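You operate a simulated robot arm through the tools that you are given. There is no shell and no other tool. Be economical: measure what you need, move in short steps, check, and stop when the job is done.

You are at the controls of a simulated two-armed robot. One attempt, no reset.

Task
Answer the phone, hold the call and start the laptop for the caller.
Fine: in that order; wait till the laptop shows READY, then take the call off hold and stay on it; steady the handset in its base with one hand for each of its buttons.

Only the result counts: the job must be done as asked and must still hold three seconds after the hand-in. Knocking over, shifting, dropping, spilling or breaking anything else fails it.

Robot
Two 6-joint arms with two-finger parallel grippers on one trunk, on a base that drives. Base frame: it is fixed to the floor where the robot stands at the start and does not move with it; the origin is under the middle of the robot, x ahead of it, y to its left, z up; the surface under the hand at the start is at about z = 760. Units: mm, degrees, N and s.
The left shoulder is at the start at [60, 187, 1072], the right one opposite. With the tool pointing down near the work surface each hand reaches from about 240 to 620 mm from the robot's upright axis, wherever it stands, measured 20 degrees to its own side. Places, roughly: end button [500, 0, 900]; hold button [500, 0, 900]; laptop lid [500, 400, 900]; laptop power button [500, 200, 800]; talk button [500, 0, 900]; well of the phone base [500, 0, 800]. Payload 1.57 kg a hand.
The tool frame of a hand sits at the grasp point between the pads (the TCP): z along the fingers, y along the line on which they close. The tips reach 30 mm beyond it. Largest opening 110 mm; finger width 24, thickness 12; the body of the gripper, 48 by 112 mm, starts 78 mm behind the TCP.
Orientation is that of the tool frame in the base frame, as a unit quaternion [x, y, z, w]. With the fingers straight down and closing along the base's y, the tool's x points along the base's -x, its y along +y and its z along -z.

Tools
- The arms move only by the tool apply_moves. It takes "left_motion", "right_motion" or both (then of equal length, played together; a hand with none holds still); each is a list of rows, each a list of 2 entries, a list of its own where there are three numbers: the shift along the base's x, y, z in units of 400 mm (1.0 is 400 mm), then the turn, a rotation vector about the base's x, y, z in units of 120 degrees (1.0 is 120 degrees). In form: [[[dx, dy, dz], [ax, ay, az]], ...]. A call has 1 to 20 rows; each row is the pose to reach, as a shift and turn from the pose commanded when the call began. "left_fingers" and "right_fingers" are, for a hand that has rows, the gripper command, from -1 (shut) to 1 (fully open), values between in proportion, set as the call begins (left out, the last holds). A call with a number of a shift or a turn outside -1 to 1 is refused whole. A row lasts 0.2 s, in which the tool goes at most 50 mm and 8.6 degrees; a call with a longer step from one row to the next is refused whole, and so is a gripper value outside its range. A pose out of reach is approached as far as the arm can. The call stops where the force on the tool passes 90 N (or 10 N more than at its start, if that is more) or the arm is blocked; 0.2 s more then pass. Each finger travels about 153 mm/s and halts on what it meets, pressing with about 40 N; the grip force reading is that of the motor and also rises with nothing between the fingers. The clock runs only during rows and for 0.2 s after the last one: add rows that repeat a pose to give the fingers time. The reply holds the time, the measured pose of the TCP, the force on the tool along the base axes, the opening and the grip force, in the units named above and with some noise, with the torque about the TCP (base axes, N m) and any sound that the robot's microphone picked up.
- Cameras (640 x 400 px; columns grow to the right, rows downward): "scene" is now at [26, 25.1, 1603.8]; the picture's right is [0.41, -0.91, 0.00], its down [-0.73, -0.33, -0.59] and it looks along [0.54, 0.25, -0.81] (base axes); focal length 270 px, centre (320, 200). "left" rides on the left gripper at [70, -16, -141] in its tool frame; the picture's right is [0.23, 0.97, 0.00], its down [-0.86, 0.20, -0.48] and it looks along [-0.47, 0.11, 0.88] (tool axes); focal length 222 px, centre (320, 200). "right" rides on the right gripper at [70, 16, -141] in its tool frame; the picture's right is [-0.23, 0.97, 0.00], its down [-0.86, -0.20, -0.48] and it looks along [-0.47, -0.11, 0.88] (tool axes); focal length 222 px, centre (320, 200). There is no depth. A picture from a camera that has moved, and an enlarged one, comes with that camera's place and axes in the base frame and with its lens. The place of the scene camera against the robot may be out by one fixed shift of up to 25 mm in any direction.
- capture(camera): a new picture of that camera. The clock stands still meanwhile.
- lift_body(by): slides the trunk up (or, below 0, down) by that many mm; the arms and the scene camera ride with it, the base frame stays. It gives what a move gives, with no picture.
- roll_base(legs): drives the robot by 1 to 6 legs, each [ahead, left, turn to the left] in mm, mm and degrees, along the robot's own axes; the way and the turn of a leg run together, so that a leg with both is an arc; at most 1500 mm and 180 degrees a leg. The arms and the cameras ride along, it lands a little off, and it stops where it bumps. It gives what a move gives.
- head_to(pan, tilt): turns the head with the scene camera to pan (to the left, within 86 degrees either way) and tilt (down, from -29 to 69), counted from straight ahead of the robot. It gives what a move gives.
- inspect(camera, box): a new picture of the part [left, top, right, bottom] of that camera's present view, enlarged. The clock stands still meanwhile.
- hand_in(): hands the job in; it is judged then, once.

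Work in short steps. Places have to be worked out from the pictures, the camera data and where the tool is seen: move nearer, look again, correct. Check each grasp and each placing, and mend what went wrong. You have 120 turns and 92 pictures in all, those below and enlarged ones among them. Open the grippers and draw the arms clear of the work before you hand the job in, unless the task says otherwise; then end with one line.

The tools are called after "Call:" as name(argument=value, ...) on one line, values as JSON. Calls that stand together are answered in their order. apply_moves: Moves the arms, as the interface text tells. Its arguments: {"type":"object","properties":{"left_motion":{"type":"array","items":{"type":"array"}},"left_fingers":{"type":"number"},"right_motion":{"type":"array","items":{"type":"array"}},"right_fingers":{"type":"number"}},"required":[]} The other tools are called the same way: lift_body (by) slides the trunk up or down; roll_base (legs) drives the base; head_to (pan, tilt) turns the head that bears the scene camera; capture (camera) takes a picture; inspect (camera, box) takes an enlarged picture of a part of a camera's view; hand_in () hands the job in.

At the start:

```text
t: 0.0
left_eef_pos: [410.1, 226.7, 1103.0]
left_ee_rot: [0.0, 1.0, 0.0, 0.001]
left_ft_force: [-0.2, -0.3, 0.4]
left_moment: [-0.01, -0.02, 0.03]
left_width: 109.7
left_finger_force: 0.2
right_eef_pos: [443.6, -149.6, 1058.3]
right_ee_rot: [0.0, 1.0, -0.001, 0.0]
right_ft_force: [0.2, 0.1, 0.1]
right_moment: [0.01, 0.0, -0.02]
right_width: 109.9
right_finger_force: 0.1
trunk travel left (down, up): [-700.0, 290.0]
robot x, y, heading: [-1.7, 0.4, -0.3]
head pan, tilt: [24.4, 53.6]
```

scene: 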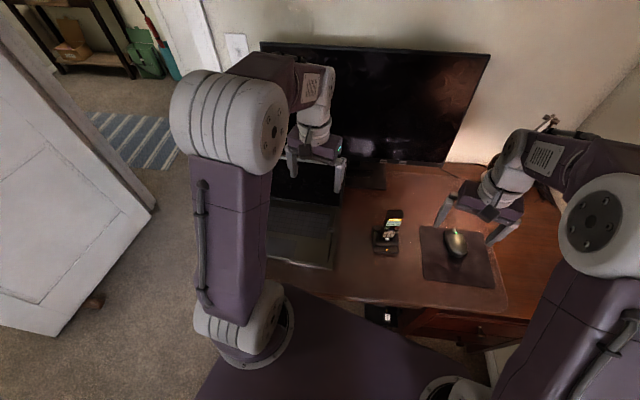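
right: 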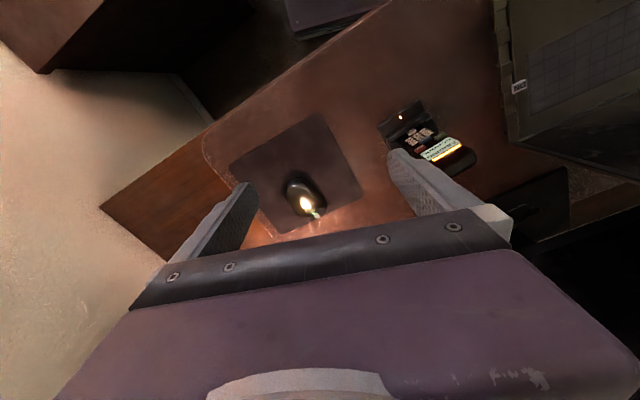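
left: 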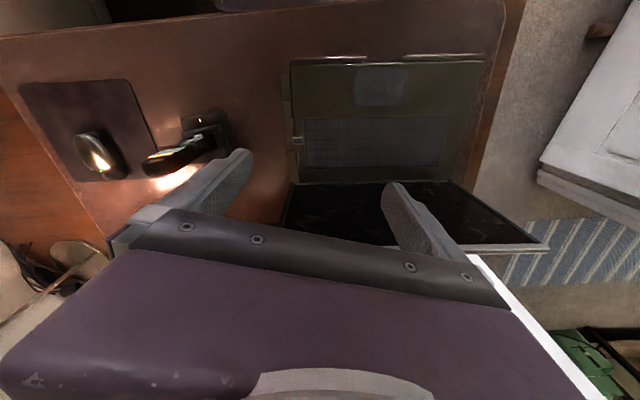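

The phone stands in its base near the middle of the desk, with the laptop open to its left. I'll enlarge both to find the buttons.

Call:
inspect(camera="scene", box=[350, 195, 430, 265])

Call:
inspect(camera="right", box=[360, 80, 500, 190])

Call:
inspect(camera="left", box=[120, 40, 480, 250])

```text
5.71 times, centred on (390, 230) of scene
camera zoom: at [26.0, 25.1, 1603.8], right [0.41, -0.91, 0.0], down [-0.73, -0.33, -0.59], along [0.54, 0.25, -0.81], focal length 1542 px, centre (-80, 29)
```

zoom: 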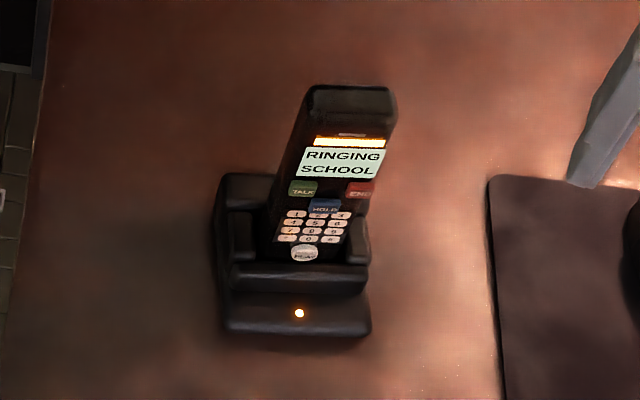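

```text
3.64 times, centred on (430, 135) of right
camera zoom: at [375.6, -133.0, 1199.4], right [0.23, 0.97, 0.0], down [0.86, -0.2, 0.48], along [0.47, -0.11, -0.88], focal length 808 px, centre (-80, 436)
```

zoom: 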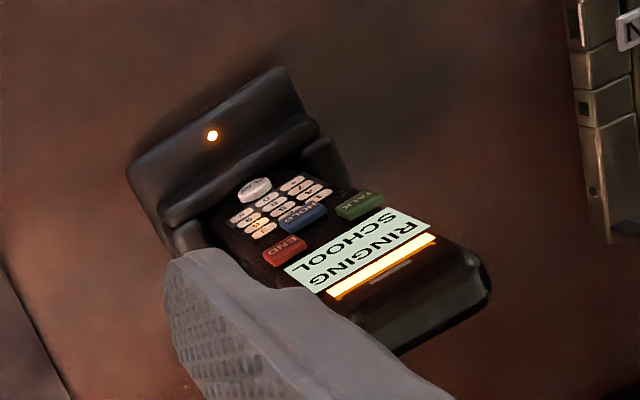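

```text
1.78 times, centred on (300, 145) of left
camera zoom: at [339.6, 210.3, 1243.8], right [-0.23, 0.97, 0.0], down [0.85, 0.2, 0.48], along [0.47, 0.11, -0.88], focal length 395 px, centre (356, 298)
```

zoom: 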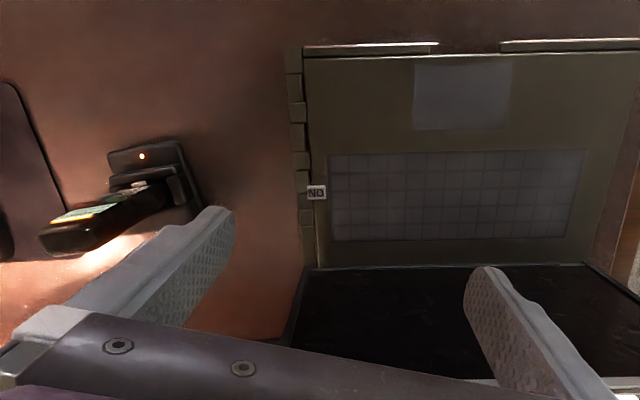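

Triangulating from the pictures puts TALK near [485,15,880], HOLD near [490,1,862] and END near [496,-12,880]. The phone is yawed about 23°, and the "ON" label is near [466,191,769]. I'll move the right hand in front of the phone, pitched, and the left hand over the laptop edge, to look closer.

Call:
apply_moves(right_motion=[[[-0.019, 0.047, -0.0646], [0.011, -0.0548, 0.0302]], [[-0.038, 0.094, -0.129], [0.022, -0.1096, 0.0604]], [[-0.057, 0.141, -0.194], [0.033, -0.1644, 0.0906]], [[-0.076, 0.188, -0.258], [0.044, -0.2193, 0.1209]], [[-0.095, 0.235, -0.323], [0.055, -0.2741, 0.1511]], [[-0.114, 0.2815, -0.3875], [0.066, -0.3289, 0.1813]]], right_fingers=-1, left_motion=[[[-0.006, -0.022, -0.088], [0, 0, 0]], [[-0.0125, -0.044, -0.176], [0, 0, 0]], [[-0.019, -0.066, -0.264], [0, 0, 0]], [[-0.025, -0.088, -0.352], [0, 0, 0]], [[-0.031, -0.11, -0.44], [0, 0, 0]], [[-0.0375, -0.1325, -0.5275], [0, 0, 0]]])

Call:
capture(camera="right")

Call:
capture(camera="left")

```text
t: 1.4
left_eef_pos: [396.8, 172.8, 889.4]
left_ee_rot: [0.0, 1.0, 0.0, 0.0]
left_ft_force: [-0.2, -1.2, 0.1]
left_moment: [0.01, 0.04, -0.01]
left_width: 110.2
left_finger_force: 0.0
right_eef_pos: [398.7, -36.7, 902.3]
right_ee_rot: [-0.185, 0.922, 0.067, 0.333]
right_ft_force: [-0.1, -0.1, 0.6]
right_moment: [-0.04, 0.01, -0.01]
right_width: 0.1
right_finger_force: 21.4
trunk travel left (down, up): [-700.0, 290.0]
robot x, y, heading: [-1.2, -1.2, -0.1]
head pan, tilt: [24.4, 53.6]
```

```text
85 pictures are left
camera right: at [260.6, -78.6, 965.2], right [-0.22, 0.97, 0.15], down [0.4, -0.05, 0.92], along [0.89, 0.26, -0.38], focal length 222 px, centre (320, 200)
```

right: 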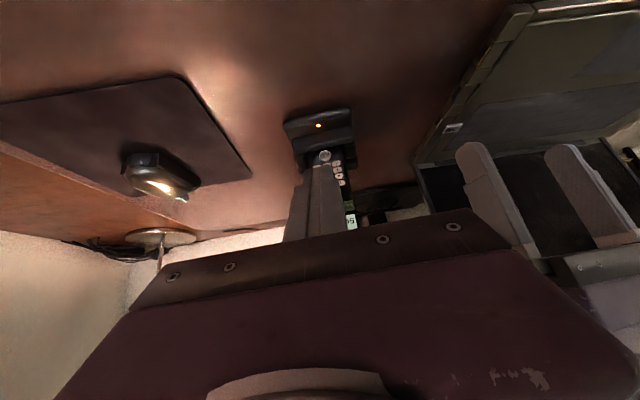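

```text
84 pictures are left
camera left: at [325.9, 156.8, 1030.8], right [-0.23, 0.97, 0.0], down [0.85, 0.2, 0.48], along [0.47, 0.11, -0.88], focal length 222 px, centre (320, 200)
```

left: 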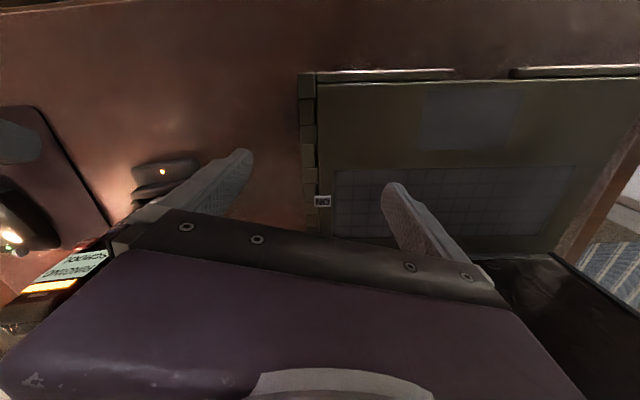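

The left view shows the laptop's right edge clearly, but the finger hides the phone in the right view. I'll zoom on both, and on the phone from the scene camera.

Call:
inspect(camera="left", box=[270, 150, 370, 215])

Call:
inspect(camera="right", box=[270, 90, 390, 240])

Call:
inspect(camera="scene", box=[260, 180, 440, 290])

```text
6.15 times, centred on (320, 182) of left
camera zoom: at [325.9, 156.8, 1030.8], right [-0.23, 0.97, 0.0], down [0.85, 0.2, 0.48], along [0.47, 0.11, -0.88], focal length 1367 px, centre (320, 308)
```

zoom: 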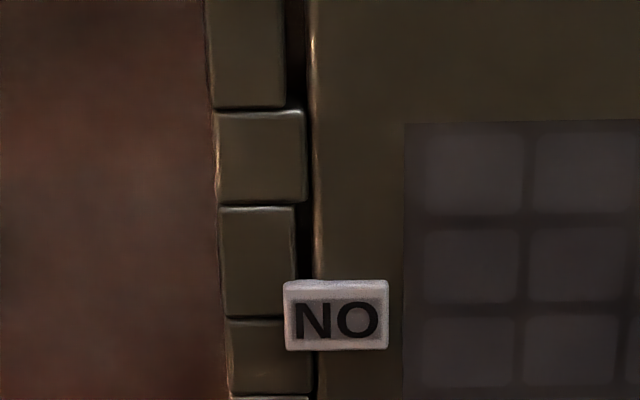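

```text
2.67 times, centred on (330, 165) of right
camera zoom: at [260.6, -78.6, 965.2], right [-0.22, 0.97, 0.15], down [0.4, -0.05, 0.92], along [0.89, 0.26, -0.38], focal length 592 px, centre (293, 293)
```

zoom: 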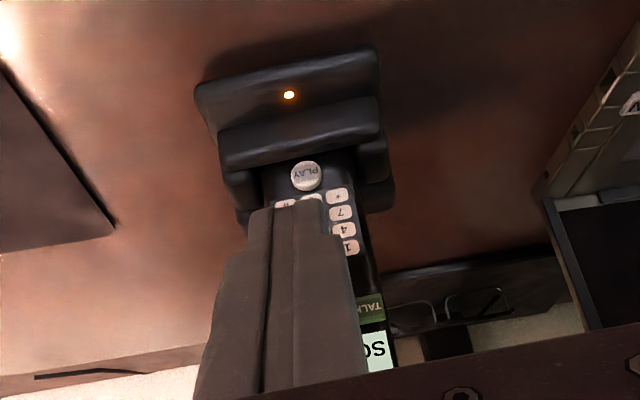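

```text
3.56 times, centred on (350, 235) of scene
camera zoom: at [28.0, 25.7, 1603.9], right [0.41, -0.91, 0.0], down [-0.73, -0.33, -0.59], along [0.54, 0.24, -0.81], focal length 960 px, centre (213, 76)
```

zoom: 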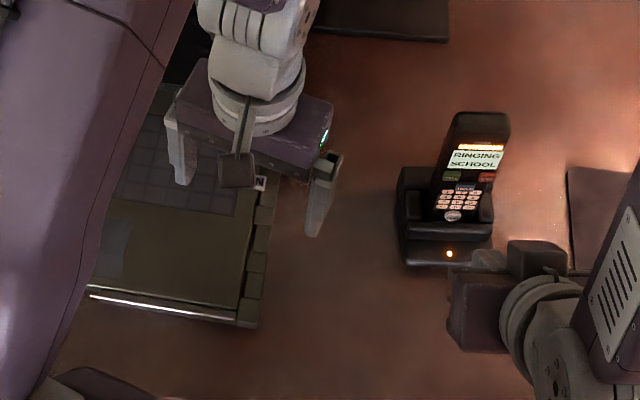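

TALK is confirmed at about [485,16,879], and the handset is nearly vertical with its top at about z 950. A white round PLAY button sits at z 805 and must be avoided. Next the left hand goes above the handset, yawed about 22.5°, to check alignment before gripping its upper sides.

Call:
apply_moves(left_motion=[[[0, 0, 0.11], [0, 0, 0.03]], [[0, 0, 0.22], [0, 0, 0.06]], [[0, 0, 0.3265], [0, 0, 0.09]], [[0.053, -0.083, 0.3265], [0, 0, 0.12]], [[0.105, -0.166, 0.3265], [0, 0, 0.15]], [[0.158, -0.249, 0.3265], [0, 0, 0.1875]], [[0.21, -0.332, 0.3265], [0, 0, 0.1875]], [[0.263, -0.4145, 0.3265], [0, 0, 0.1875]], [[0.263, -0.4145, 0.3265], [0, 0, 0.1875]]], left_fingers=0.6)

Call:
capture(camera="left")

Call:
capture(camera="scene")

```text
t: 3.4
left_eef_pos: [499.7, 8.5, 1021.5]
left_ee_rot: [-0.196, 0.981, 0.001, 0.001]
left_ft_force: [-0.7, -0.2, -0.2]
left_moment: [-0.02, -0.03, -0.02]
left_width: 87.9
left_finger_force: 0.0
right_eef_pos: [398.0, -37.6, 902.3]
right_ee_rot: [-0.184, 0.921, 0.067, 0.336]
right_ft_force: [-0.5, 0.5, 0.4]
right_moment: [0.03, -0.03, -0.02]
right_width: 0.2
right_finger_force: 20.9
trunk travel left (down, up): [-700.0, 290.0]
robot x, y, heading: [-0.4, 1.0, 0.0]
head pan, tilt: [24.4, 53.6]
```

```text
80 pictures are left
camera left: at [440.7, -33.8, 1163.2], right [-0.58, 0.81, 0.0], down [0.71, 0.51, 0.48], along [0.39, 0.28, -0.88], focal length 222 px, centre (320, 200)
```

left: 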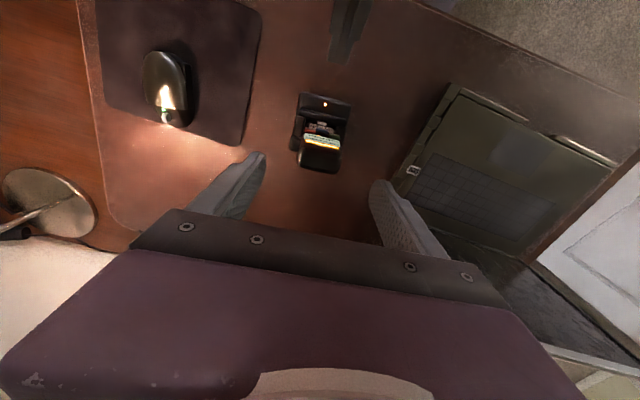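

```text
79 pictures are left
camera scene: at [25.2, 25.8, 1603.8], right [0.41, -0.91, 0.0], down [-0.73, -0.33, -0.59], along [0.54, 0.24, -0.81], focal length 270 px, centre (320, 200)
```

scene: 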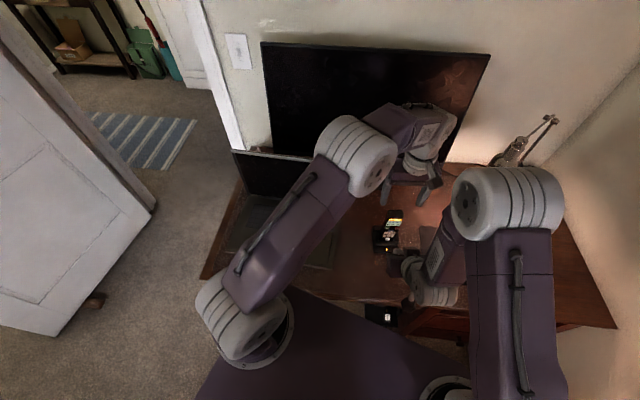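

The left hand is above the handset. I'll zoom in to locate the handset top against the finger tips.

Call:
inspect(camera="left", box=[270, 80, 370, 190])

```text
3.64 times, centred on (320, 135) of left
camera zoom: at [440.7, -33.8, 1163.2], right [-0.58, 0.81, 0.0], down [0.71, 0.51, 0.48], along [0.39, 0.28, -0.88], focal length 808 px, centre (320, 436)
```

zoom: 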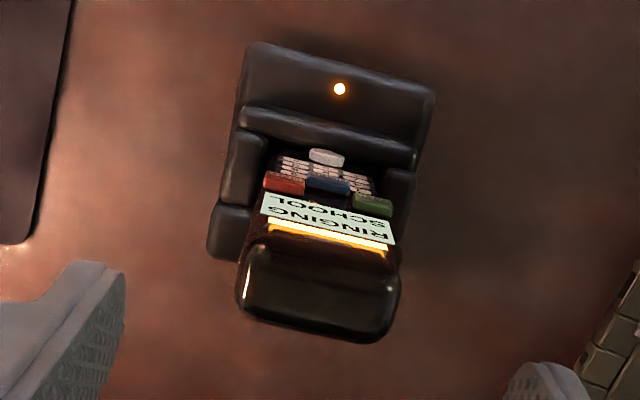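

The handset is about 44 mm wide and vertical, its yaw is about 22°, and the TCP is centred on it within about 1 mm. I'll lower the left hand until the tips are above the buttons (TCP z≈932), then look before closing.

Call:
apply_moves(left_motion=[[[0, 0, -0.06], [0, 0, 0]], [[0, 0, -0.12], [0, 0, 0]], [[0, 0, -0.18], [0, 0, 0]], [[0, 0, -0.223], [0, 0, 0]], [[0, 0, -0.223], [0, 0, 0]]], left_fingers=0.3)

Call:
inspect(camera="left", box=[200, 60, 440, 220])

Call:
inspect(camera="scene", box=[350, 170, 460, 260])

```text
t: 4.6
left_eef_pos: [500.6, 6.1, 933.8]
left_ee_rot: [-0.195, 0.981, 0.0, 0.001]
left_ft_force: [-1.4, 0.2, -0.4]
left_moment: [0.01, 0.04, 0.01]
left_width: 71.5
left_finger_force: 0.2
right_eef_pos: [398.7, -38.0, 903.3]
right_ee_rot: [-0.186, 0.921, 0.068, 0.335]
right_ft_force: [0.1, 0.4, 0.4]
right_moment: [0.01, 0.0, 0.0]
right_width: 0.1
right_finger_force: 21.4
trunk travel left (down, up): [-700.0, 290.0]
robot x, y, heading: [0.9, -3.0, 0.2]
head pan, tilt: [24.4, 53.6]
```

```text
2.50 times, centred on (320, 140) of left
camera zoom: at [441.0, -34.6, 1073.9], right [-0.58, 0.81, 0.0], down [0.71, 0.51, 0.48], along [0.39, 0.28, -0.88], focal length 555 px, centre (320, 350)
```

zoom: 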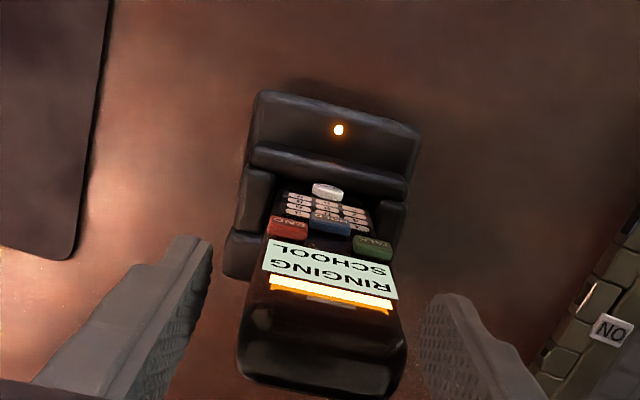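

```text
4.44 times, centred on (405, 215) of scene
camera zoom: at [25.7, 25.2, 1603.8], right [0.41, -0.91, 0.0], down [-0.73, -0.33, -0.59], along [0.54, 0.25, -0.81], focal length 1200 px, centre (-58, 133)
```

zoom: 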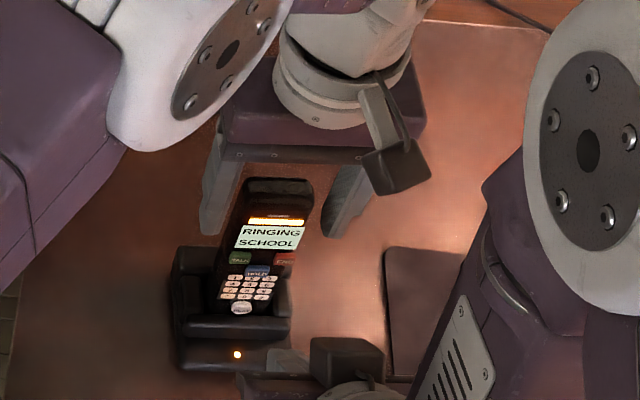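

The fingers straddle the handset, centred and above the buttons. I'll close them on its sides.

Call:
apply_moves(left_motion=[[[0, 0, 0], [0, 0, 0]], [[0, 0, 0], [0, 0, 0]], [[0, 0, 0], [0, 0, 0]]], left_fingers=-1)

Call:
inspect(camera="left", box=[200, 60, 440, 220])

Call:
inspect(camera="scene", box=[350, 170, 460, 260])

```text
t: 5.4
left_eef_pos: [499.6, 6.8, 932.6]
left_ee_rot: [-0.195, 0.981, 0.001, 0.0]
left_ft_force: [-0.6, 0.8, 0.6]
left_moment: [-0.02, 0.0, 0.01]
left_width: 47.5
left_finger_force: 39.9
right_eef_pos: [397.6, -38.4, 902.3]
right_ee_rot: [-0.185, 0.921, 0.068, 0.335]
right_ft_force: [0.1, 1.0, -0.2]
right_moment: [0.0, -0.03, 0.03]
right_width: 0.0
right_finger_force: 21.2
trunk travel left (down, up): [-700.0, 290.0]
robot x, y, heading: [0.4, 2.0, -0.0]
head pan, tilt: [24.4, 53.6]
```

```text
2.50 times, centred on (320, 140) of left
camera zoom: at [441.3, -34.6, 1074.0], right [-0.58, 0.81, 0.0], down [0.71, 0.51, 0.48], along [0.39, 0.28, -0.88], focal length 555 px, centre (320, 350)
```

zoom: 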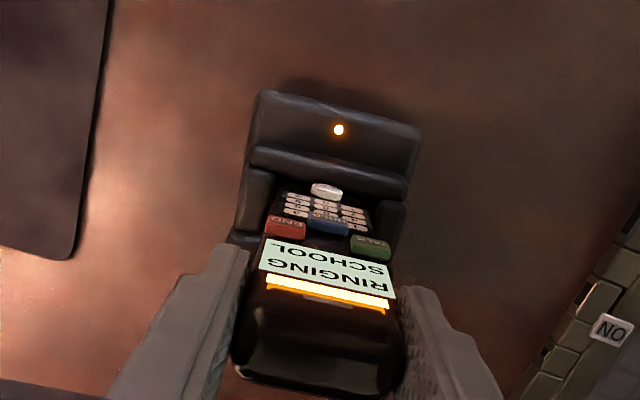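

```text
4.44 times, centred on (405, 215) of scene
camera zoom: at [26.1, 25.1, 1603.8], right [0.41, -0.91, 0.0], down [-0.73, -0.33, -0.59], along [0.54, 0.25, -0.81], focal length 1200 px, centre (-58, 133)
```

zoom: 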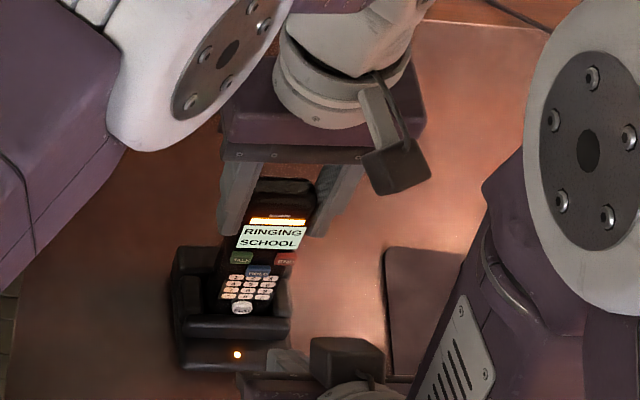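

The handset is gripped at 47 mm and barely moved. TALK is at about [484,17,878]. I'll bring the right finger tip to about 15 mm in front of TALK and look.

Call:
apply_moves(right_motion=[[[0.033, 0.031, -0.0046], [0, 0, 0]], [[0.066, 0.062, -0.0092], [0, 0, 0]], [[0.0995, 0.0933, -0.0138], [0, 0, 0]], [[0.0995, 0.0933, -0.0138], [0, 0, 0]]])

Call:
inspect(camera="left", box=[220, 80, 420, 220])

Call:
inspect(camera="right", box=[240, 80, 420, 240])

```text
t: 6.4
left_eef_pos: [500.1, 7.0, 931.2]
left_ee_rot: [-0.195, 0.981, 0.001, 0.0]
left_ft_force: [-0.4, 0.4, -0.8]
left_moment: [0.01, 0.02, -0.03]
left_width: 47.2
left_finger_force: 39.8
right_eef_pos: [439.5, -0.8, 897.8]
right_ee_rot: [-0.185, 0.921, 0.068, 0.335]
right_ft_force: [0.2, 0.2, 0.5]
right_moment: [0.02, 0.0, 0.0]
right_width: 0.1
right_finger_force: 21.5
trunk travel left (down, up): [-700.0, 290.0]
robot x, y, heading: [1.6, -0.3, 0.2]
head pan, tilt: [24.4, 53.6]
```

```text
2.86 times, centred on (320, 150) of left
camera zoom: at [441.2, -34.8, 1074.0], right [-0.58, 0.81, 0.0], down [0.71, 0.51, 0.48], along [0.39, 0.28, -0.88], focal length 635 px, centre (320, 343)
```

zoom: 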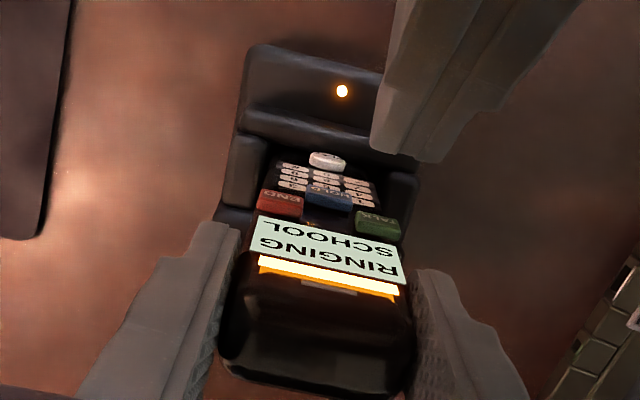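

```text
2.50 times, centred on (330, 160) of right
camera zoom: at [300.4, -41.3, 960.5], right [-0.21, 0.97, 0.15], down [0.4, -0.05, 0.92], along [0.89, 0.26, -0.37], focal length 555 px, centre (295, 300)
```

zoom: 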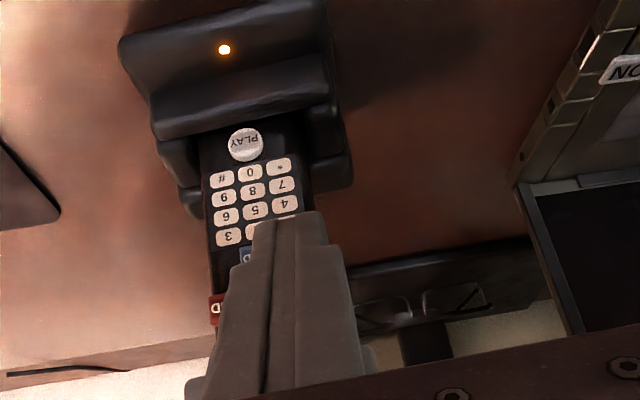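

The finger is lined up laterally with TALK, and its tip is about 20 mm short of the face. I'll lower it 2 mm and advance 15 mm, then go in small steps.

Call:
apply_moves(right_motion=[[[0.017, 0.008, -0.005], [0, 0, 0]], [[0.0338, 0.0165, -0.005], [0, 0, 0]], [[0.0338, 0.0165, -0.005], [0, 0, 0]]])

Call:
inspect(camera="left", box=[220, 80, 420, 220])

```text
t: 7.2
left_eef_pos: [499.6, 5.8, 932.8]
left_ee_rot: [-0.195, 0.981, 0.001, 0.0]
left_ft_force: [-0.3, 0.1, -0.5]
left_moment: [0.03, 0.01, 0.02]
left_width: 47.4
left_finger_force: 39.9
right_eef_pos: [451.4, 6.1, 896.0]
right_ee_rot: [-0.185, 0.921, 0.067, 0.335]
right_ft_force: [0.4, -0.5, 0.4]
right_moment: [0.01, 0.0, 0.03]
right_width: 0.0
right_finger_force: 21.3
trunk travel left (down, up): [-700.0, 290.0]
robot x, y, heading: [2.0, 0.7, 0.0]
head pan, tilt: [24.4, 53.6]
```

```text
2.86 times, centred on (320, 150) of left
camera zoom: at [441.3, -34.7, 1074.0], right [-0.58, 0.81, 0.0], down [0.71, 0.51, 0.48], along [0.39, 0.28, -0.88], focal length 635 px, centre (320, 343)
```

zoom: 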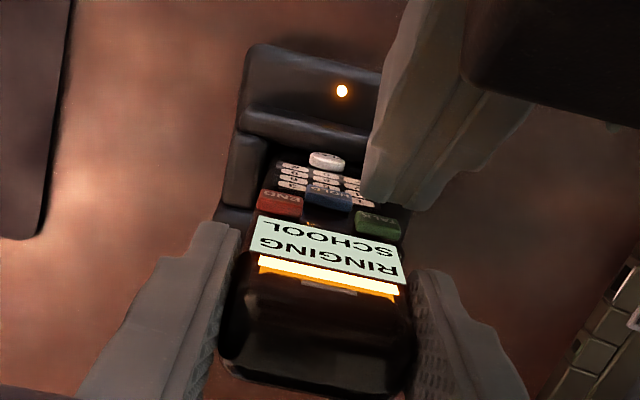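

It is close now, still without contact. I'll advance 5 mm more.

Call:
apply_moves(right_motion=[[[0.006, 0.0024, 0], [0, 0, 0]], [[0.0116, 0.0048, 0], [0, 0, 0]], [[0.0116, 0.0048, 0], [0, 0, 0]]])

Call:
inspect(camera="left", box=[220, 80, 420, 220])

```text
t: 8.0
left_eef_pos: [499.5, 6.7, 932.7]
left_ee_rot: [-0.195, 0.981, 0.0, 0.001]
left_ft_force: [1.1, 0.4, -0.1]
left_moment: [0.02, -0.02, -0.02]
left_width: 47.7
left_finger_force: 40.7
right_eef_pos: [457.0, 9.0, 895.5]
right_ee_rot: [-0.184, 0.921, 0.067, 0.335]
right_ft_force: [-1.2, -1.1, 0.3]
right_moment: [-0.01, 0.02, -0.01]
right_width: 0.0
right_finger_force: 20.9
trunk travel left (down, up): [-700.0, 290.0]
robot x, y, heading: [0.3, -0.7, -0.0]
head pan, tilt: [24.4, 53.6]
heard: click
```

```text
2.86 times, centred on (320, 150) of left
camera zoom: at [441.4, -34.6, 1074.0], right [-0.58, 0.81, 0.0], down [0.71, 0.51, 0.48], along [0.39, 0.28, -0.88], focal length 635 px, centre (320, 343)
```

zoom: 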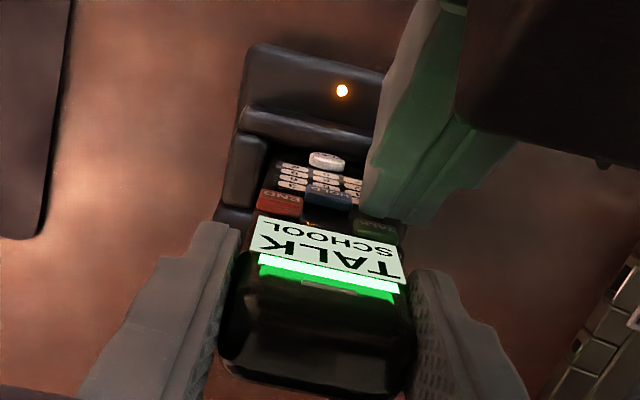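

TALK clicked and the display reads TALK / SCHOOL. I'll retreat, shift to HOLD (16 mm toward the phone's centre, 15 mm lower) and stop short of it.

Call:
apply_moves(right_motion=[[[-0.046, -0.019, 0], [0, 0, 0]], [[-0.031, -0.056, -0.0388], [0, 0, 0]], [[-0.009, -0.047, -0.0388], [0, 0, 0]], [[0.0037, -0.0418, -0.0388], [0, 0, 0]], [[0.0037, -0.0418, -0.0388], [0, 0, 0]]])

Call:
inspect(camera="left", box=[220, 80, 420, 220])

```text
t: 9.2
left_eef_pos: [500.5, 6.5, 932.5]
left_ee_rot: [-0.194, 0.981, 0.0, -0.001]
left_ft_force: [0.1, -0.4, -0.1]
left_moment: [0.0, 0.0, -0.01]
left_width: 47.4
left_finger_force: 40.3
right_eef_pos: [458.1, -8.1, 880.3]
right_ee_rot: [-0.185, 0.921, 0.067, 0.335]
right_ft_force: [0.2, 0.6, 0.5]
right_moment: [0.02, -0.02, 0.01]
right_width: 0.0
right_finger_force: 20.8
trunk travel left (down, up): [-700.0, 290.0]
robot x, y, heading: [-1.5, 0.1, 0.0]
head pan, tilt: [24.4, 53.6]
```

```text
2.86 times, centred on (320, 150) of left
camera zoom: at [441.3, -34.8, 1074.0], right [-0.58, 0.81, 0.0], down [0.71, 0.51, 0.48], along [0.39, 0.28, -0.88], focal length 635 px, centre (320, 343)
```

zoom: 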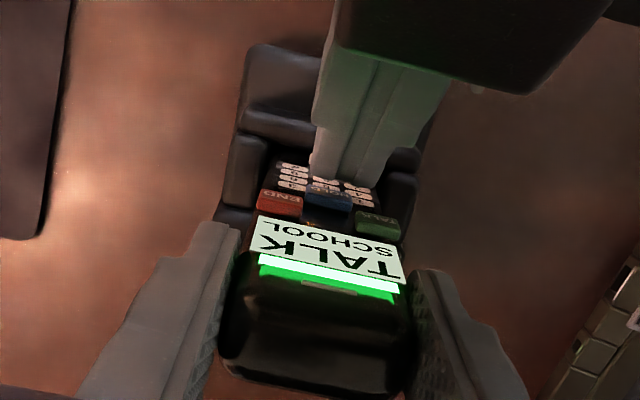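

The tip is just in front of HOLD and slightly toward the TALK side. I'll shift it 2 mm and advance 5 mm.

Call:
apply_moves(right_motion=[[[0.0019, -0.0046, 0], [0, 0, 0]], [[0.0135, 0.0, 0], [0, 0, 0]], [[0.0135, 0.0, 0], [0, 0, 0]]])

Call:
inspect(camera="left", box=[220, 80, 420, 220])

```text
t: 10.0
left_eef_pos: [499.3, 7.7, 932.1]
left_ee_rot: [-0.195, 0.981, 0.0, 0.0]
left_ft_force: [1.5, 0.3, -0.1]
left_moment: [0.04, -0.08, -0.04]
left_width: 47.5
left_finger_force: 40.0
right_eef_pos: [463.2, -8.0, 880.1]
right_ee_rot: [-0.185, 0.921, 0.067, 0.335]
right_ft_force: [-0.8, -0.2, 0.0]
right_moment: [-0.04, 0.02, 0.02]
right_width: 0.1
right_finger_force: 21.5
trunk travel left (down, up): [-700.0, 290.0]
robot x, y, heading: [-1.6, 0.8, 0.1]
head pan, tilt: [24.4, 53.6]
heard: click
```

```text
2.86 times, centred on (320, 150) of left
camera zoom: at [441.4, -34.7, 1074.1], right [-0.58, 0.81, 0.0], down [0.71, 0.51, 0.48], along [0.39, 0.28, -0.88], focal length 635 px, centre (320, 343)
```

zoom: 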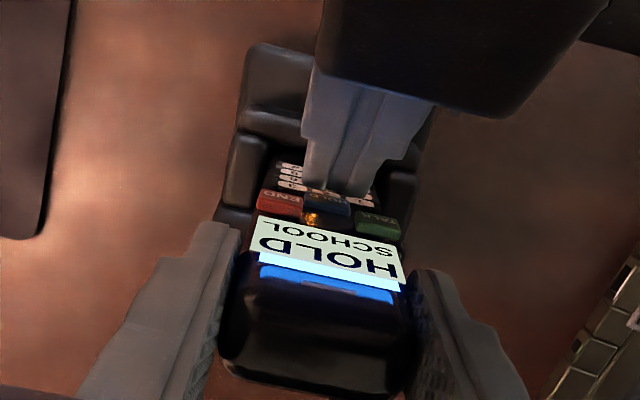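

The display reads HOLD / SCHOOL. I'll withdraw the right finger 40 mm, then open the left grip and check the phone's state.

Call:
apply_moves(right_motion=[[[-0.046, -0.019, 0], [0, 0, 0]], [[-0.0925, -0.038, 0], [0, 0, 0]], [[-0.0925, -0.038, 0], [0, 0, 0]]])

Call:
apply_moves(left_motion=[[[0, 0, 0], [0, 0, 0]], [[0, 0, 0], [0, 0, 0]]], left_fingers=0.4)

Call:
inspect(camera="left", box=[200, 60, 440, 220])

```text
t: 10.8
left_eef_pos: [498.9, 7.5, 933.0]
left_ee_rot: [-0.195, 0.981, 0.001, -0.001]
left_ft_force: [-0.1, 0.0, 0.4]
left_moment: [-0.01, 0.02, -0.05]
left_width: 47.3
left_finger_force: 40.3
right_eef_pos: [425.6, -21.2, 881.6]
right_ee_rot: [-0.186, 0.921, 0.067, 0.335]
right_ft_force: [0.2, -0.1, -0.8]
right_moment: [0.0, -0.03, 0.04]
right_width: 0.1
right_finger_force: 21.1
trunk travel left (down, up): [-700.0, 290.0]
robot x, y, heading: [1.8, 1.4, 0.1]
head pan, tilt: [24.4, 53.6]
```

```text
t: 11.4
left_eef_pos: [499.5, 7.9, 933.2]
left_ee_rot: [-0.195, 0.981, 0.0, 0.002]
left_ft_force: [0.3, -0.1, -0.7]
left_moment: [-0.02, -0.01, 0.01]
left_width: 77.0
left_finger_force: 0.0
right_eef_pos: [426.2, -23.0, 881.5]
right_ee_rot: [-0.185, 0.921, 0.067, 0.335]
right_ft_force: [0.6, -0.3, 0.3]
right_moment: [-0.01, -0.02, 0.01]
right_width: 0.0
right_finger_force: 21.2
trunk travel left (down, up): [-700.0, 290.0]
robot x, y, heading: [-4.6, 0.9, -0.0]
head pan, tilt: [24.4, 53.6]
```

```text
2.50 times, centred on (320, 140) of left
camera zoom: at [441.3, -34.7, 1074.1], right [-0.58, 0.81, 0.0], down [0.71, 0.51, 0.48], along [0.39, 0.28, -0.88], focal length 555 px, centre (320, 350)
```

zoom: 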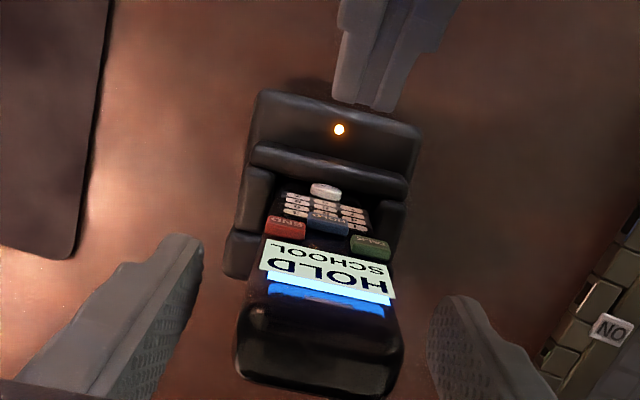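

The phone stayed put. I'll lift the left hand clear of the handset, then carry it shut to above the ON key (about [466,192,771]).

Call:
apply_moves(left_motion=[[[0, 0, 0.08], [0, 0, 0]], [[0, 0, 0.16], [0, 0, 0]], [[0, 0, 0.24], [0, 0, 0]]])

Call:
apply_moves(left_motion=[[[-0.012, 0.066, -0.0], [0, 0, -0.0268]], [[-0.024, 0.132, -0.0], [0, 0, -0.0536]], [[-0.036, 0.198, -0.08], [0, 0, -0.08]], [[-0.048, 0.264, -0.16], [0, 0, -0.107]], [[-0.06, 0.33, -0.24], [0, 0, -0.134]], [[-0.072, 0.396, -0.32], [0, 0, -0.161]], [[-0.084, 0.461, -0.4], [0, 0, -0.1875]], [[-0.084, 0.461, -0.4225], [0, 0, -0.1875]], [[-0.084, 0.461, -0.4225], [0, 0, -0.1875]]], left_fingers=-1)

Call:
capture(camera="left")

Call:
inspect(camera="scene", box=[220, 130, 460, 280])

```text
t: 12.2
left_eef_pos: [500.9, 8.0, 1032.1]
left_ee_rot: [-0.195, 0.981, 0.001, -0.001]
left_ft_force: [0.0, 0.6, 0.4]
left_moment: [0.0, 0.0, -0.03]
left_width: 77.1
left_finger_force: 0.1
right_eef_pos: [425.7, -21.8, 880.9]
right_ee_rot: [-0.184, 0.921, 0.067, 0.335]
right_ft_force: [0.2, -0.6, 0.4]
right_moment: [0.0, 0.01, -0.02]
right_width: 0.0
right_finger_force: 21.2
trunk travel left (down, up): [-700.0, 290.0]
robot x, y, heading: [2.4, 0.3, 0.2]
head pan, tilt: [24.4, 53.6]
```

```text
t: 14.2
left_eef_pos: [465.2, 190.2, 859.3]
left_ee_rot: [0.0, 1.0, -0.001, 0.001]
left_ft_force: [0.1, 0.0, -0.7]
left_moment: [-0.03, -0.04, -0.02]
left_width: 0.1
left_finger_force: 21.1
right_eef_pos: [424.9, -22.5, 881.1]
right_ee_rot: [-0.185, 0.921, 0.067, 0.336]
right_ft_force: [-0.3, 0.6, 0.3]
right_moment: [-0.02, 0.02, -0.02]
right_width: 0.0
right_finger_force: 21.3
trunk travel left (down, up): [-700.0, 290.0]
robot x, y, heading: [1.8, 1.2, -0.1]
head pan, tilt: [24.4, 53.6]
```

```text
66 pictures are left
camera left: at [395.4, 174.8, 1000.4], right [-0.23, 0.97, 0.0], down [0.85, 0.2, 0.48], along [0.47, 0.11, -0.88], focal length 222 px, centre (320, 200)
```

left: 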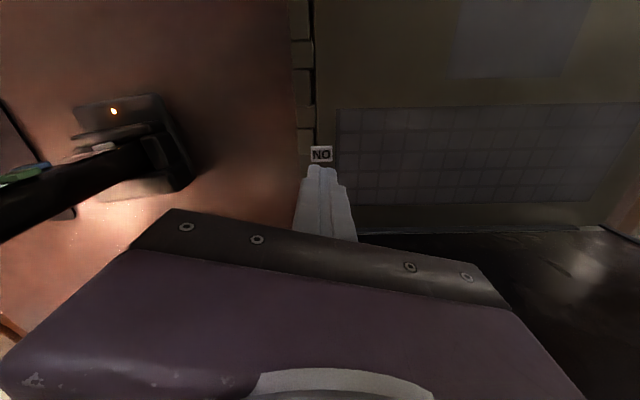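

```text
2.67 times, centred on (340, 205) of scene
camera zoom: at [25.9, 25.2, 1603.8], right [0.41, -0.91, 0.0], down [-0.73, -0.33, -0.59], along [0.54, 0.25, -0.81], focal length 720 px, centre (267, 187)
```

zoom: 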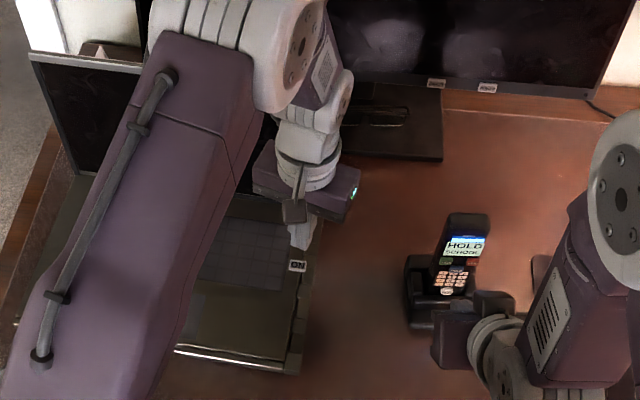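

The ON key computes to about [464.5,192,771], with the tip almost directly above it. I'll lower to just above it.

Call:
apply_moves(left_motion=[[[-0.001, 0.004, -0.05], [0, 0, 0]], [[-0.001, 0.004, -0.1], [0, 0, 0]], [[-0.001, 0.004, -0.125], [0, 0, 0]], [[-0.001, 0.004, -0.125], [0, 0, 0]]])

Call:
inspect(camera="left", box=[270, 100, 390, 200])

```text
t: 15.2
left_eef_pos: [466.9, 193.6, 807.8]
left_ee_rot: [0.0, 1.0, -0.001, 0.001]
left_ft_force: [0.2, 1.2, 1.1]
left_moment: [-0.06, 0.01, -0.02]
left_width: 0.0
left_finger_force: 21.4
right_eef_pos: [424.8, -21.8, 881.1]
right_ee_rot: [-0.184, 0.922, 0.066, 0.335]
right_ft_force: [-0.6, -0.4, 0.3]
right_moment: [0.03, 0.02, 0.01]
right_width: 0.0
right_finger_force: 21.4
trunk travel left (down, up): [-700.0, 290.0]
robot x, y, heading: [3.0, -3.2, -0.0]
head pan, tilt: [24.4, 53.6]
heard: click
```

```text
4.00 times, centred on (330, 150) of left
camera zoom: at [396.5, 177.7, 950.3], right [-0.23, 0.97, 0.0], down [0.85, 0.2, 0.48], along [0.47, 0.11, -0.88], focal length 888 px, centre (280, 400)
```

zoom: 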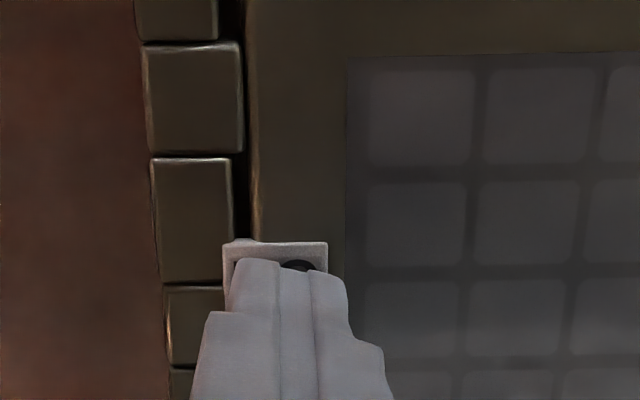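

A click was heard as the tip met the key. I'll lift straight off and look at the laptop screen.

Call:
apply_moves(left_motion=[[[0, 0, 0.06], [0, 0, 0]], [[0, 0, 0.18], [0, 0, 0]], [[0, 0, 0.3], [0, 0, 0]], [[0, 0, 0.42], [0, 0, 0]]])

Call:
capture(camera="left")

Call:
inspect(camera="scene", box=[200, 110, 440, 270])

```text
t: 16.2
left_eef_pos: [466.3, 192.4, 976.6]
left_ee_rot: [0.0, 1.0, 0.0, 0.001]
left_ft_force: [0.0, 0.1, -0.5]
left_moment: [0.02, 0.0, -0.02]
left_width: 0.0
left_finger_force: 20.9
right_eef_pos: [425.0, -21.9, 881.1]
right_ee_rot: [-0.185, 0.921, 0.067, 0.335]
right_ft_force: [0.1, -0.2, -0.3]
right_moment: [0.04, 0.02, 0.01]
right_width: 0.1
right_finger_force: 21.1
trunk travel left (down, up): [-700.0, 290.0]
robot x, y, heading: [0.7, -1.7, -0.1]
head pan, tilt: [24.4, 53.6]
```

```text
63 pictures are left
camera left: at [396.4, 175.8, 1119.1], right [-0.23, 0.97, 0.0], down [0.85, 0.2, 0.48], along [0.47, 0.11, -0.88], focal length 222 px, centre (320, 200)
```

left: 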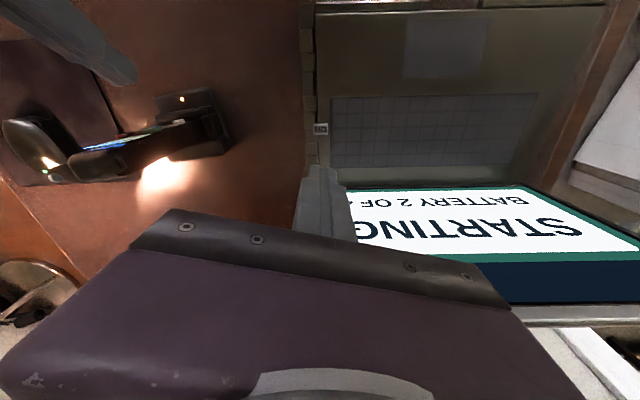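

```text
2.50 times, centred on (320, 190) of scene
camera zoom: at [24.7, 24.9, 1603.8], right [0.41, -0.91, 0.0], down [-0.73, -0.33, -0.59], along [0.54, 0.25, -0.8], focal length 675 px, centre (320, 225)
```

zoom: 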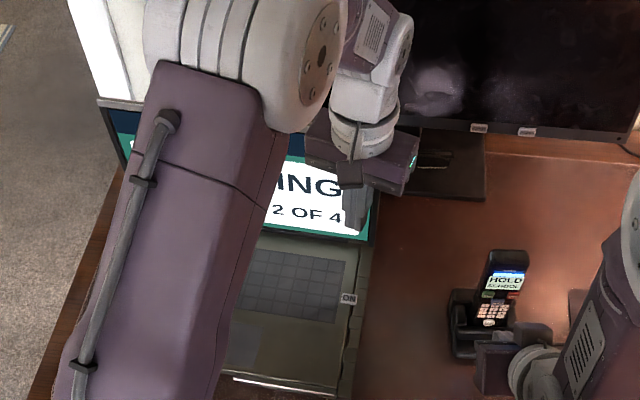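

The screen shows STARTING (BATTERY 2 OF 4). While it starts, I'll bring the left hand back above the handset, opened and yawed.

Call:
apply_moves(left_motion=[[[0.0, -0.0, 0.1], [0, 0, 0.0313]], [[0.014, -0.077, 0.135], [0, 0, 0.0625]], [[0.028, -0.154, 0.135], [0, 0, 0.094]], [[0.042, -0.231, 0.135], [0, 0, 0.125]], [[0.056, -0.308, 0.135], [0, 0, 0.156]], [[0.07, -0.385, 0.135], [0, 0, 0.1875]], [[0.084, -0.4625, 0.135], [0, 0, 0.1875]], [[0.084, -0.4625, 0.135], [0, 0, 0.1875]]], left_fingers=0.5)

Call:
capture(camera="left")

Call:
capture(camera="scene")

```text
t: 18.0
left_eef_pos: [499.8, 7.7, 1030.7]
left_ee_rot: [-0.195, 0.981, 0.001, -0.001]
left_ft_force: [-0.8, -0.2, 0.5]
left_moment: [-0.01, -0.02, -0.02]
left_width: 82.8
left_finger_force: 0.1
right_eef_pos: [426.1, -21.7, 880.5]
right_ee_rot: [-0.185, 0.921, 0.068, 0.335]
right_ft_force: [0.0, 0.3, -0.7]
right_moment: [0.02, -0.01, 0.03]
right_width: 0.0
right_finger_force: 21.2
trunk travel left (down, up): [-700.0, 290.0]
robot x, y, heading: [1.9, -0.3, 0.1]
head pan, tilt: [24.4, 53.6]
```

```text
61 pictures are left
camera left: at [440.9, -32.7, 1173.0], right [-0.58, 0.81, 0.0], down [0.71, 0.51, 0.48], along [0.39, 0.28, -0.88], focal length 222 px, centre (320, 200)
```

left: 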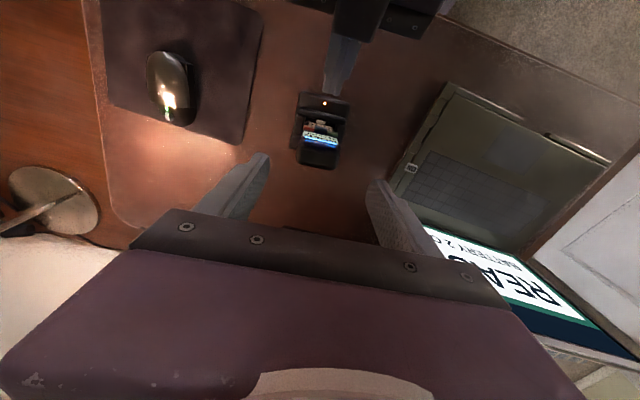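

```text
60 pictures are left
camera scene: at [25.9, 25.8, 1603.8], right [0.41, -0.91, 0.0], down [-0.73, -0.33, -0.59], along [0.54, 0.24, -0.81], focal length 270 px, centre (320, 200)
```

scene: 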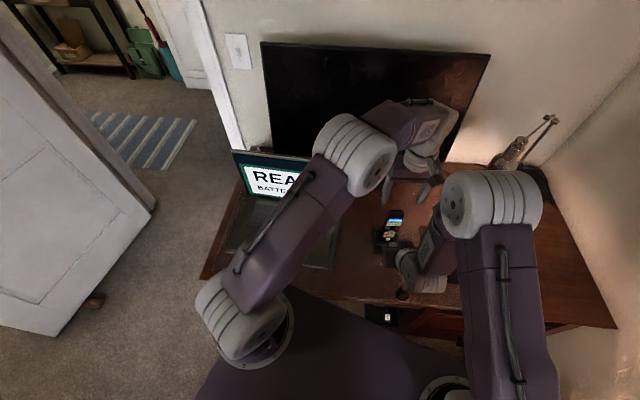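

The laptop shows READY. I'll lower the left hand onto the handset and grip it as before.

Call:
apply_moves(left_motion=[[[0, 0, -0.07], [0, 0, 0]], [[0, 0, -0.14], [0, 0, 0]], [[0, 0, -0.2], [0, 0, 0]], [[0, 0, -0.245], [0, 0, 0]], [[0, 0, -0.245], [0, 0, 0]]], left_fingers=0.4)

Call:
apply_moves(left_motion=[[[0, 0, 0], [0, 0, 0]], [[0, 0, 0], [0, 0, 0]], [[0, 0, 0], [0, 0, 0]]], left_fingers=-1)

Call:
inspect(camera="left", box=[220, 80, 420, 220])

```text
t: 19.2
left_eef_pos: [498.6, 9.0, 933.8]
left_ee_rot: [-0.195, 0.981, 0.0, 0.001]
left_ft_force: [0.5, -0.1, 0.2]
left_moment: [0.0, 0.02, 0.03]
left_width: 77.2
left_finger_force: 0.1
right_eef_pos: [426.3, -23.3, 881.3]
right_ee_rot: [-0.184, 0.922, 0.067, 0.335]
right_ft_force: [-0.3, -0.1, 0.4]
right_moment: [0.01, 0.01, 0.01]
right_width: 0.0
right_finger_force: 21.0
trunk travel left (down, up): [-700.0, 290.0]
robot x, y, heading: [-3.2, 2.3, 0.0]
head pan, tilt: [24.4, 53.6]
```

```text
t: 20.0
left_eef_pos: [499.5, 8.7, 933.0]
left_ee_rot: [-0.195, 0.981, 0.0, 0.0]
left_ft_force: [-0.5, -0.9, -0.3]
left_moment: [-0.03, -0.04, -0.02]
left_width: 47.5
left_finger_force: 41.0
right_eef_pos: [424.4, -22.0, 881.4]
right_ee_rot: [-0.186, 0.921, 0.068, 0.335]
right_ft_force: [0.1, 0.6, -0.5]
right_moment: [0.01, 0.02, 0.02]
right_width: 0.0
right_finger_force: 21.3
trunk travel left (down, up): [-700.0, 290.0]
robot x, y, heading: [2.5, -2.6, -0.0]
head pan, tilt: [24.4, 53.6]
```

```text
2.86 times, centred on (320, 150) of left
camera zoom: at [440.0, -33.1, 1075.1], right [-0.58, 0.81, 0.0], down [0.71, 0.51, 0.48], along [0.39, 0.28, -0.88], focal length 635 px, centre (320, 343)
```

zoom: 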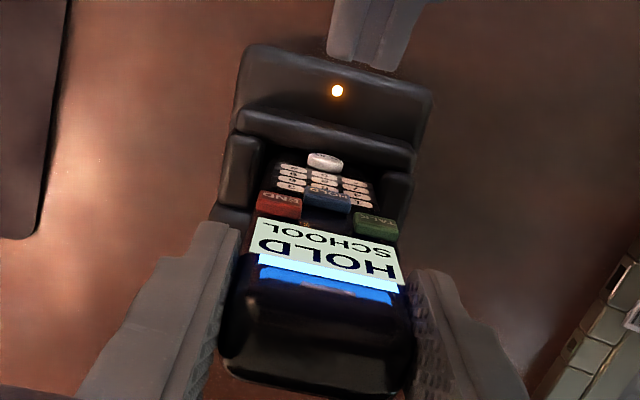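

It is gripped again and the display still reads HOLD. I'll repeat the exact right-hand press on HOLD to take the call off hold.

Call:
apply_moves(right_motion=[[[0.0463, 0.019, 0], [0, 0, 0]], [[0.081, 0.0333, 0], [0, 0, 0]], [[0.0925, 0.038, 0], [0, 0, 0]], [[0.0925, 0.038, 0], [0, 0, 0]]])

Call:
inspect(camera="left", box=[220, 80, 420, 220])

```text
t: 21.0
left_eef_pos: [498.2, 8.3, 934.3]
left_ee_rot: [-0.196, 0.981, 0.0, 0.0]
left_ft_force: [1.4, 1.3, 0.8]
left_moment: [0.07, -0.05, 0.01]
left_width: 47.4
left_finger_force: 39.3
right_eef_pos: [462.3, -6.7, 879.3]
right_ee_rot: [-0.186, 0.921, 0.068, 0.335]
right_ft_force: [-2.3, -0.8, 0.9]
right_moment: [0.01, 0.0, 0.0]
right_width: 0.0
right_finger_force: 21.8
trunk travel left (down, up): [-700.0, 290.0]
robot x, y, heading: [-0.4, -0.3, -0.1]
head pan, tilt: [24.4, 53.6]
heard: click
```

```text
2.86 times, centred on (320, 150) of left
camera zoom: at [440.0, -32.9, 1075.1], right [-0.58, 0.81, 0.0], down [0.71, 0.51, 0.48], along [0.39, 0.28, -0.88], focal length 635 px, centre (320, 343)
```

zoom: 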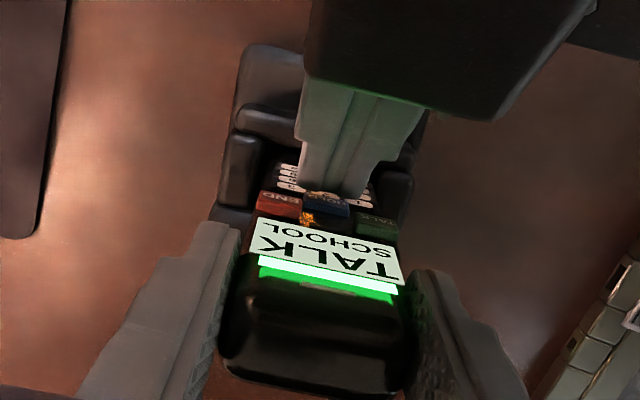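

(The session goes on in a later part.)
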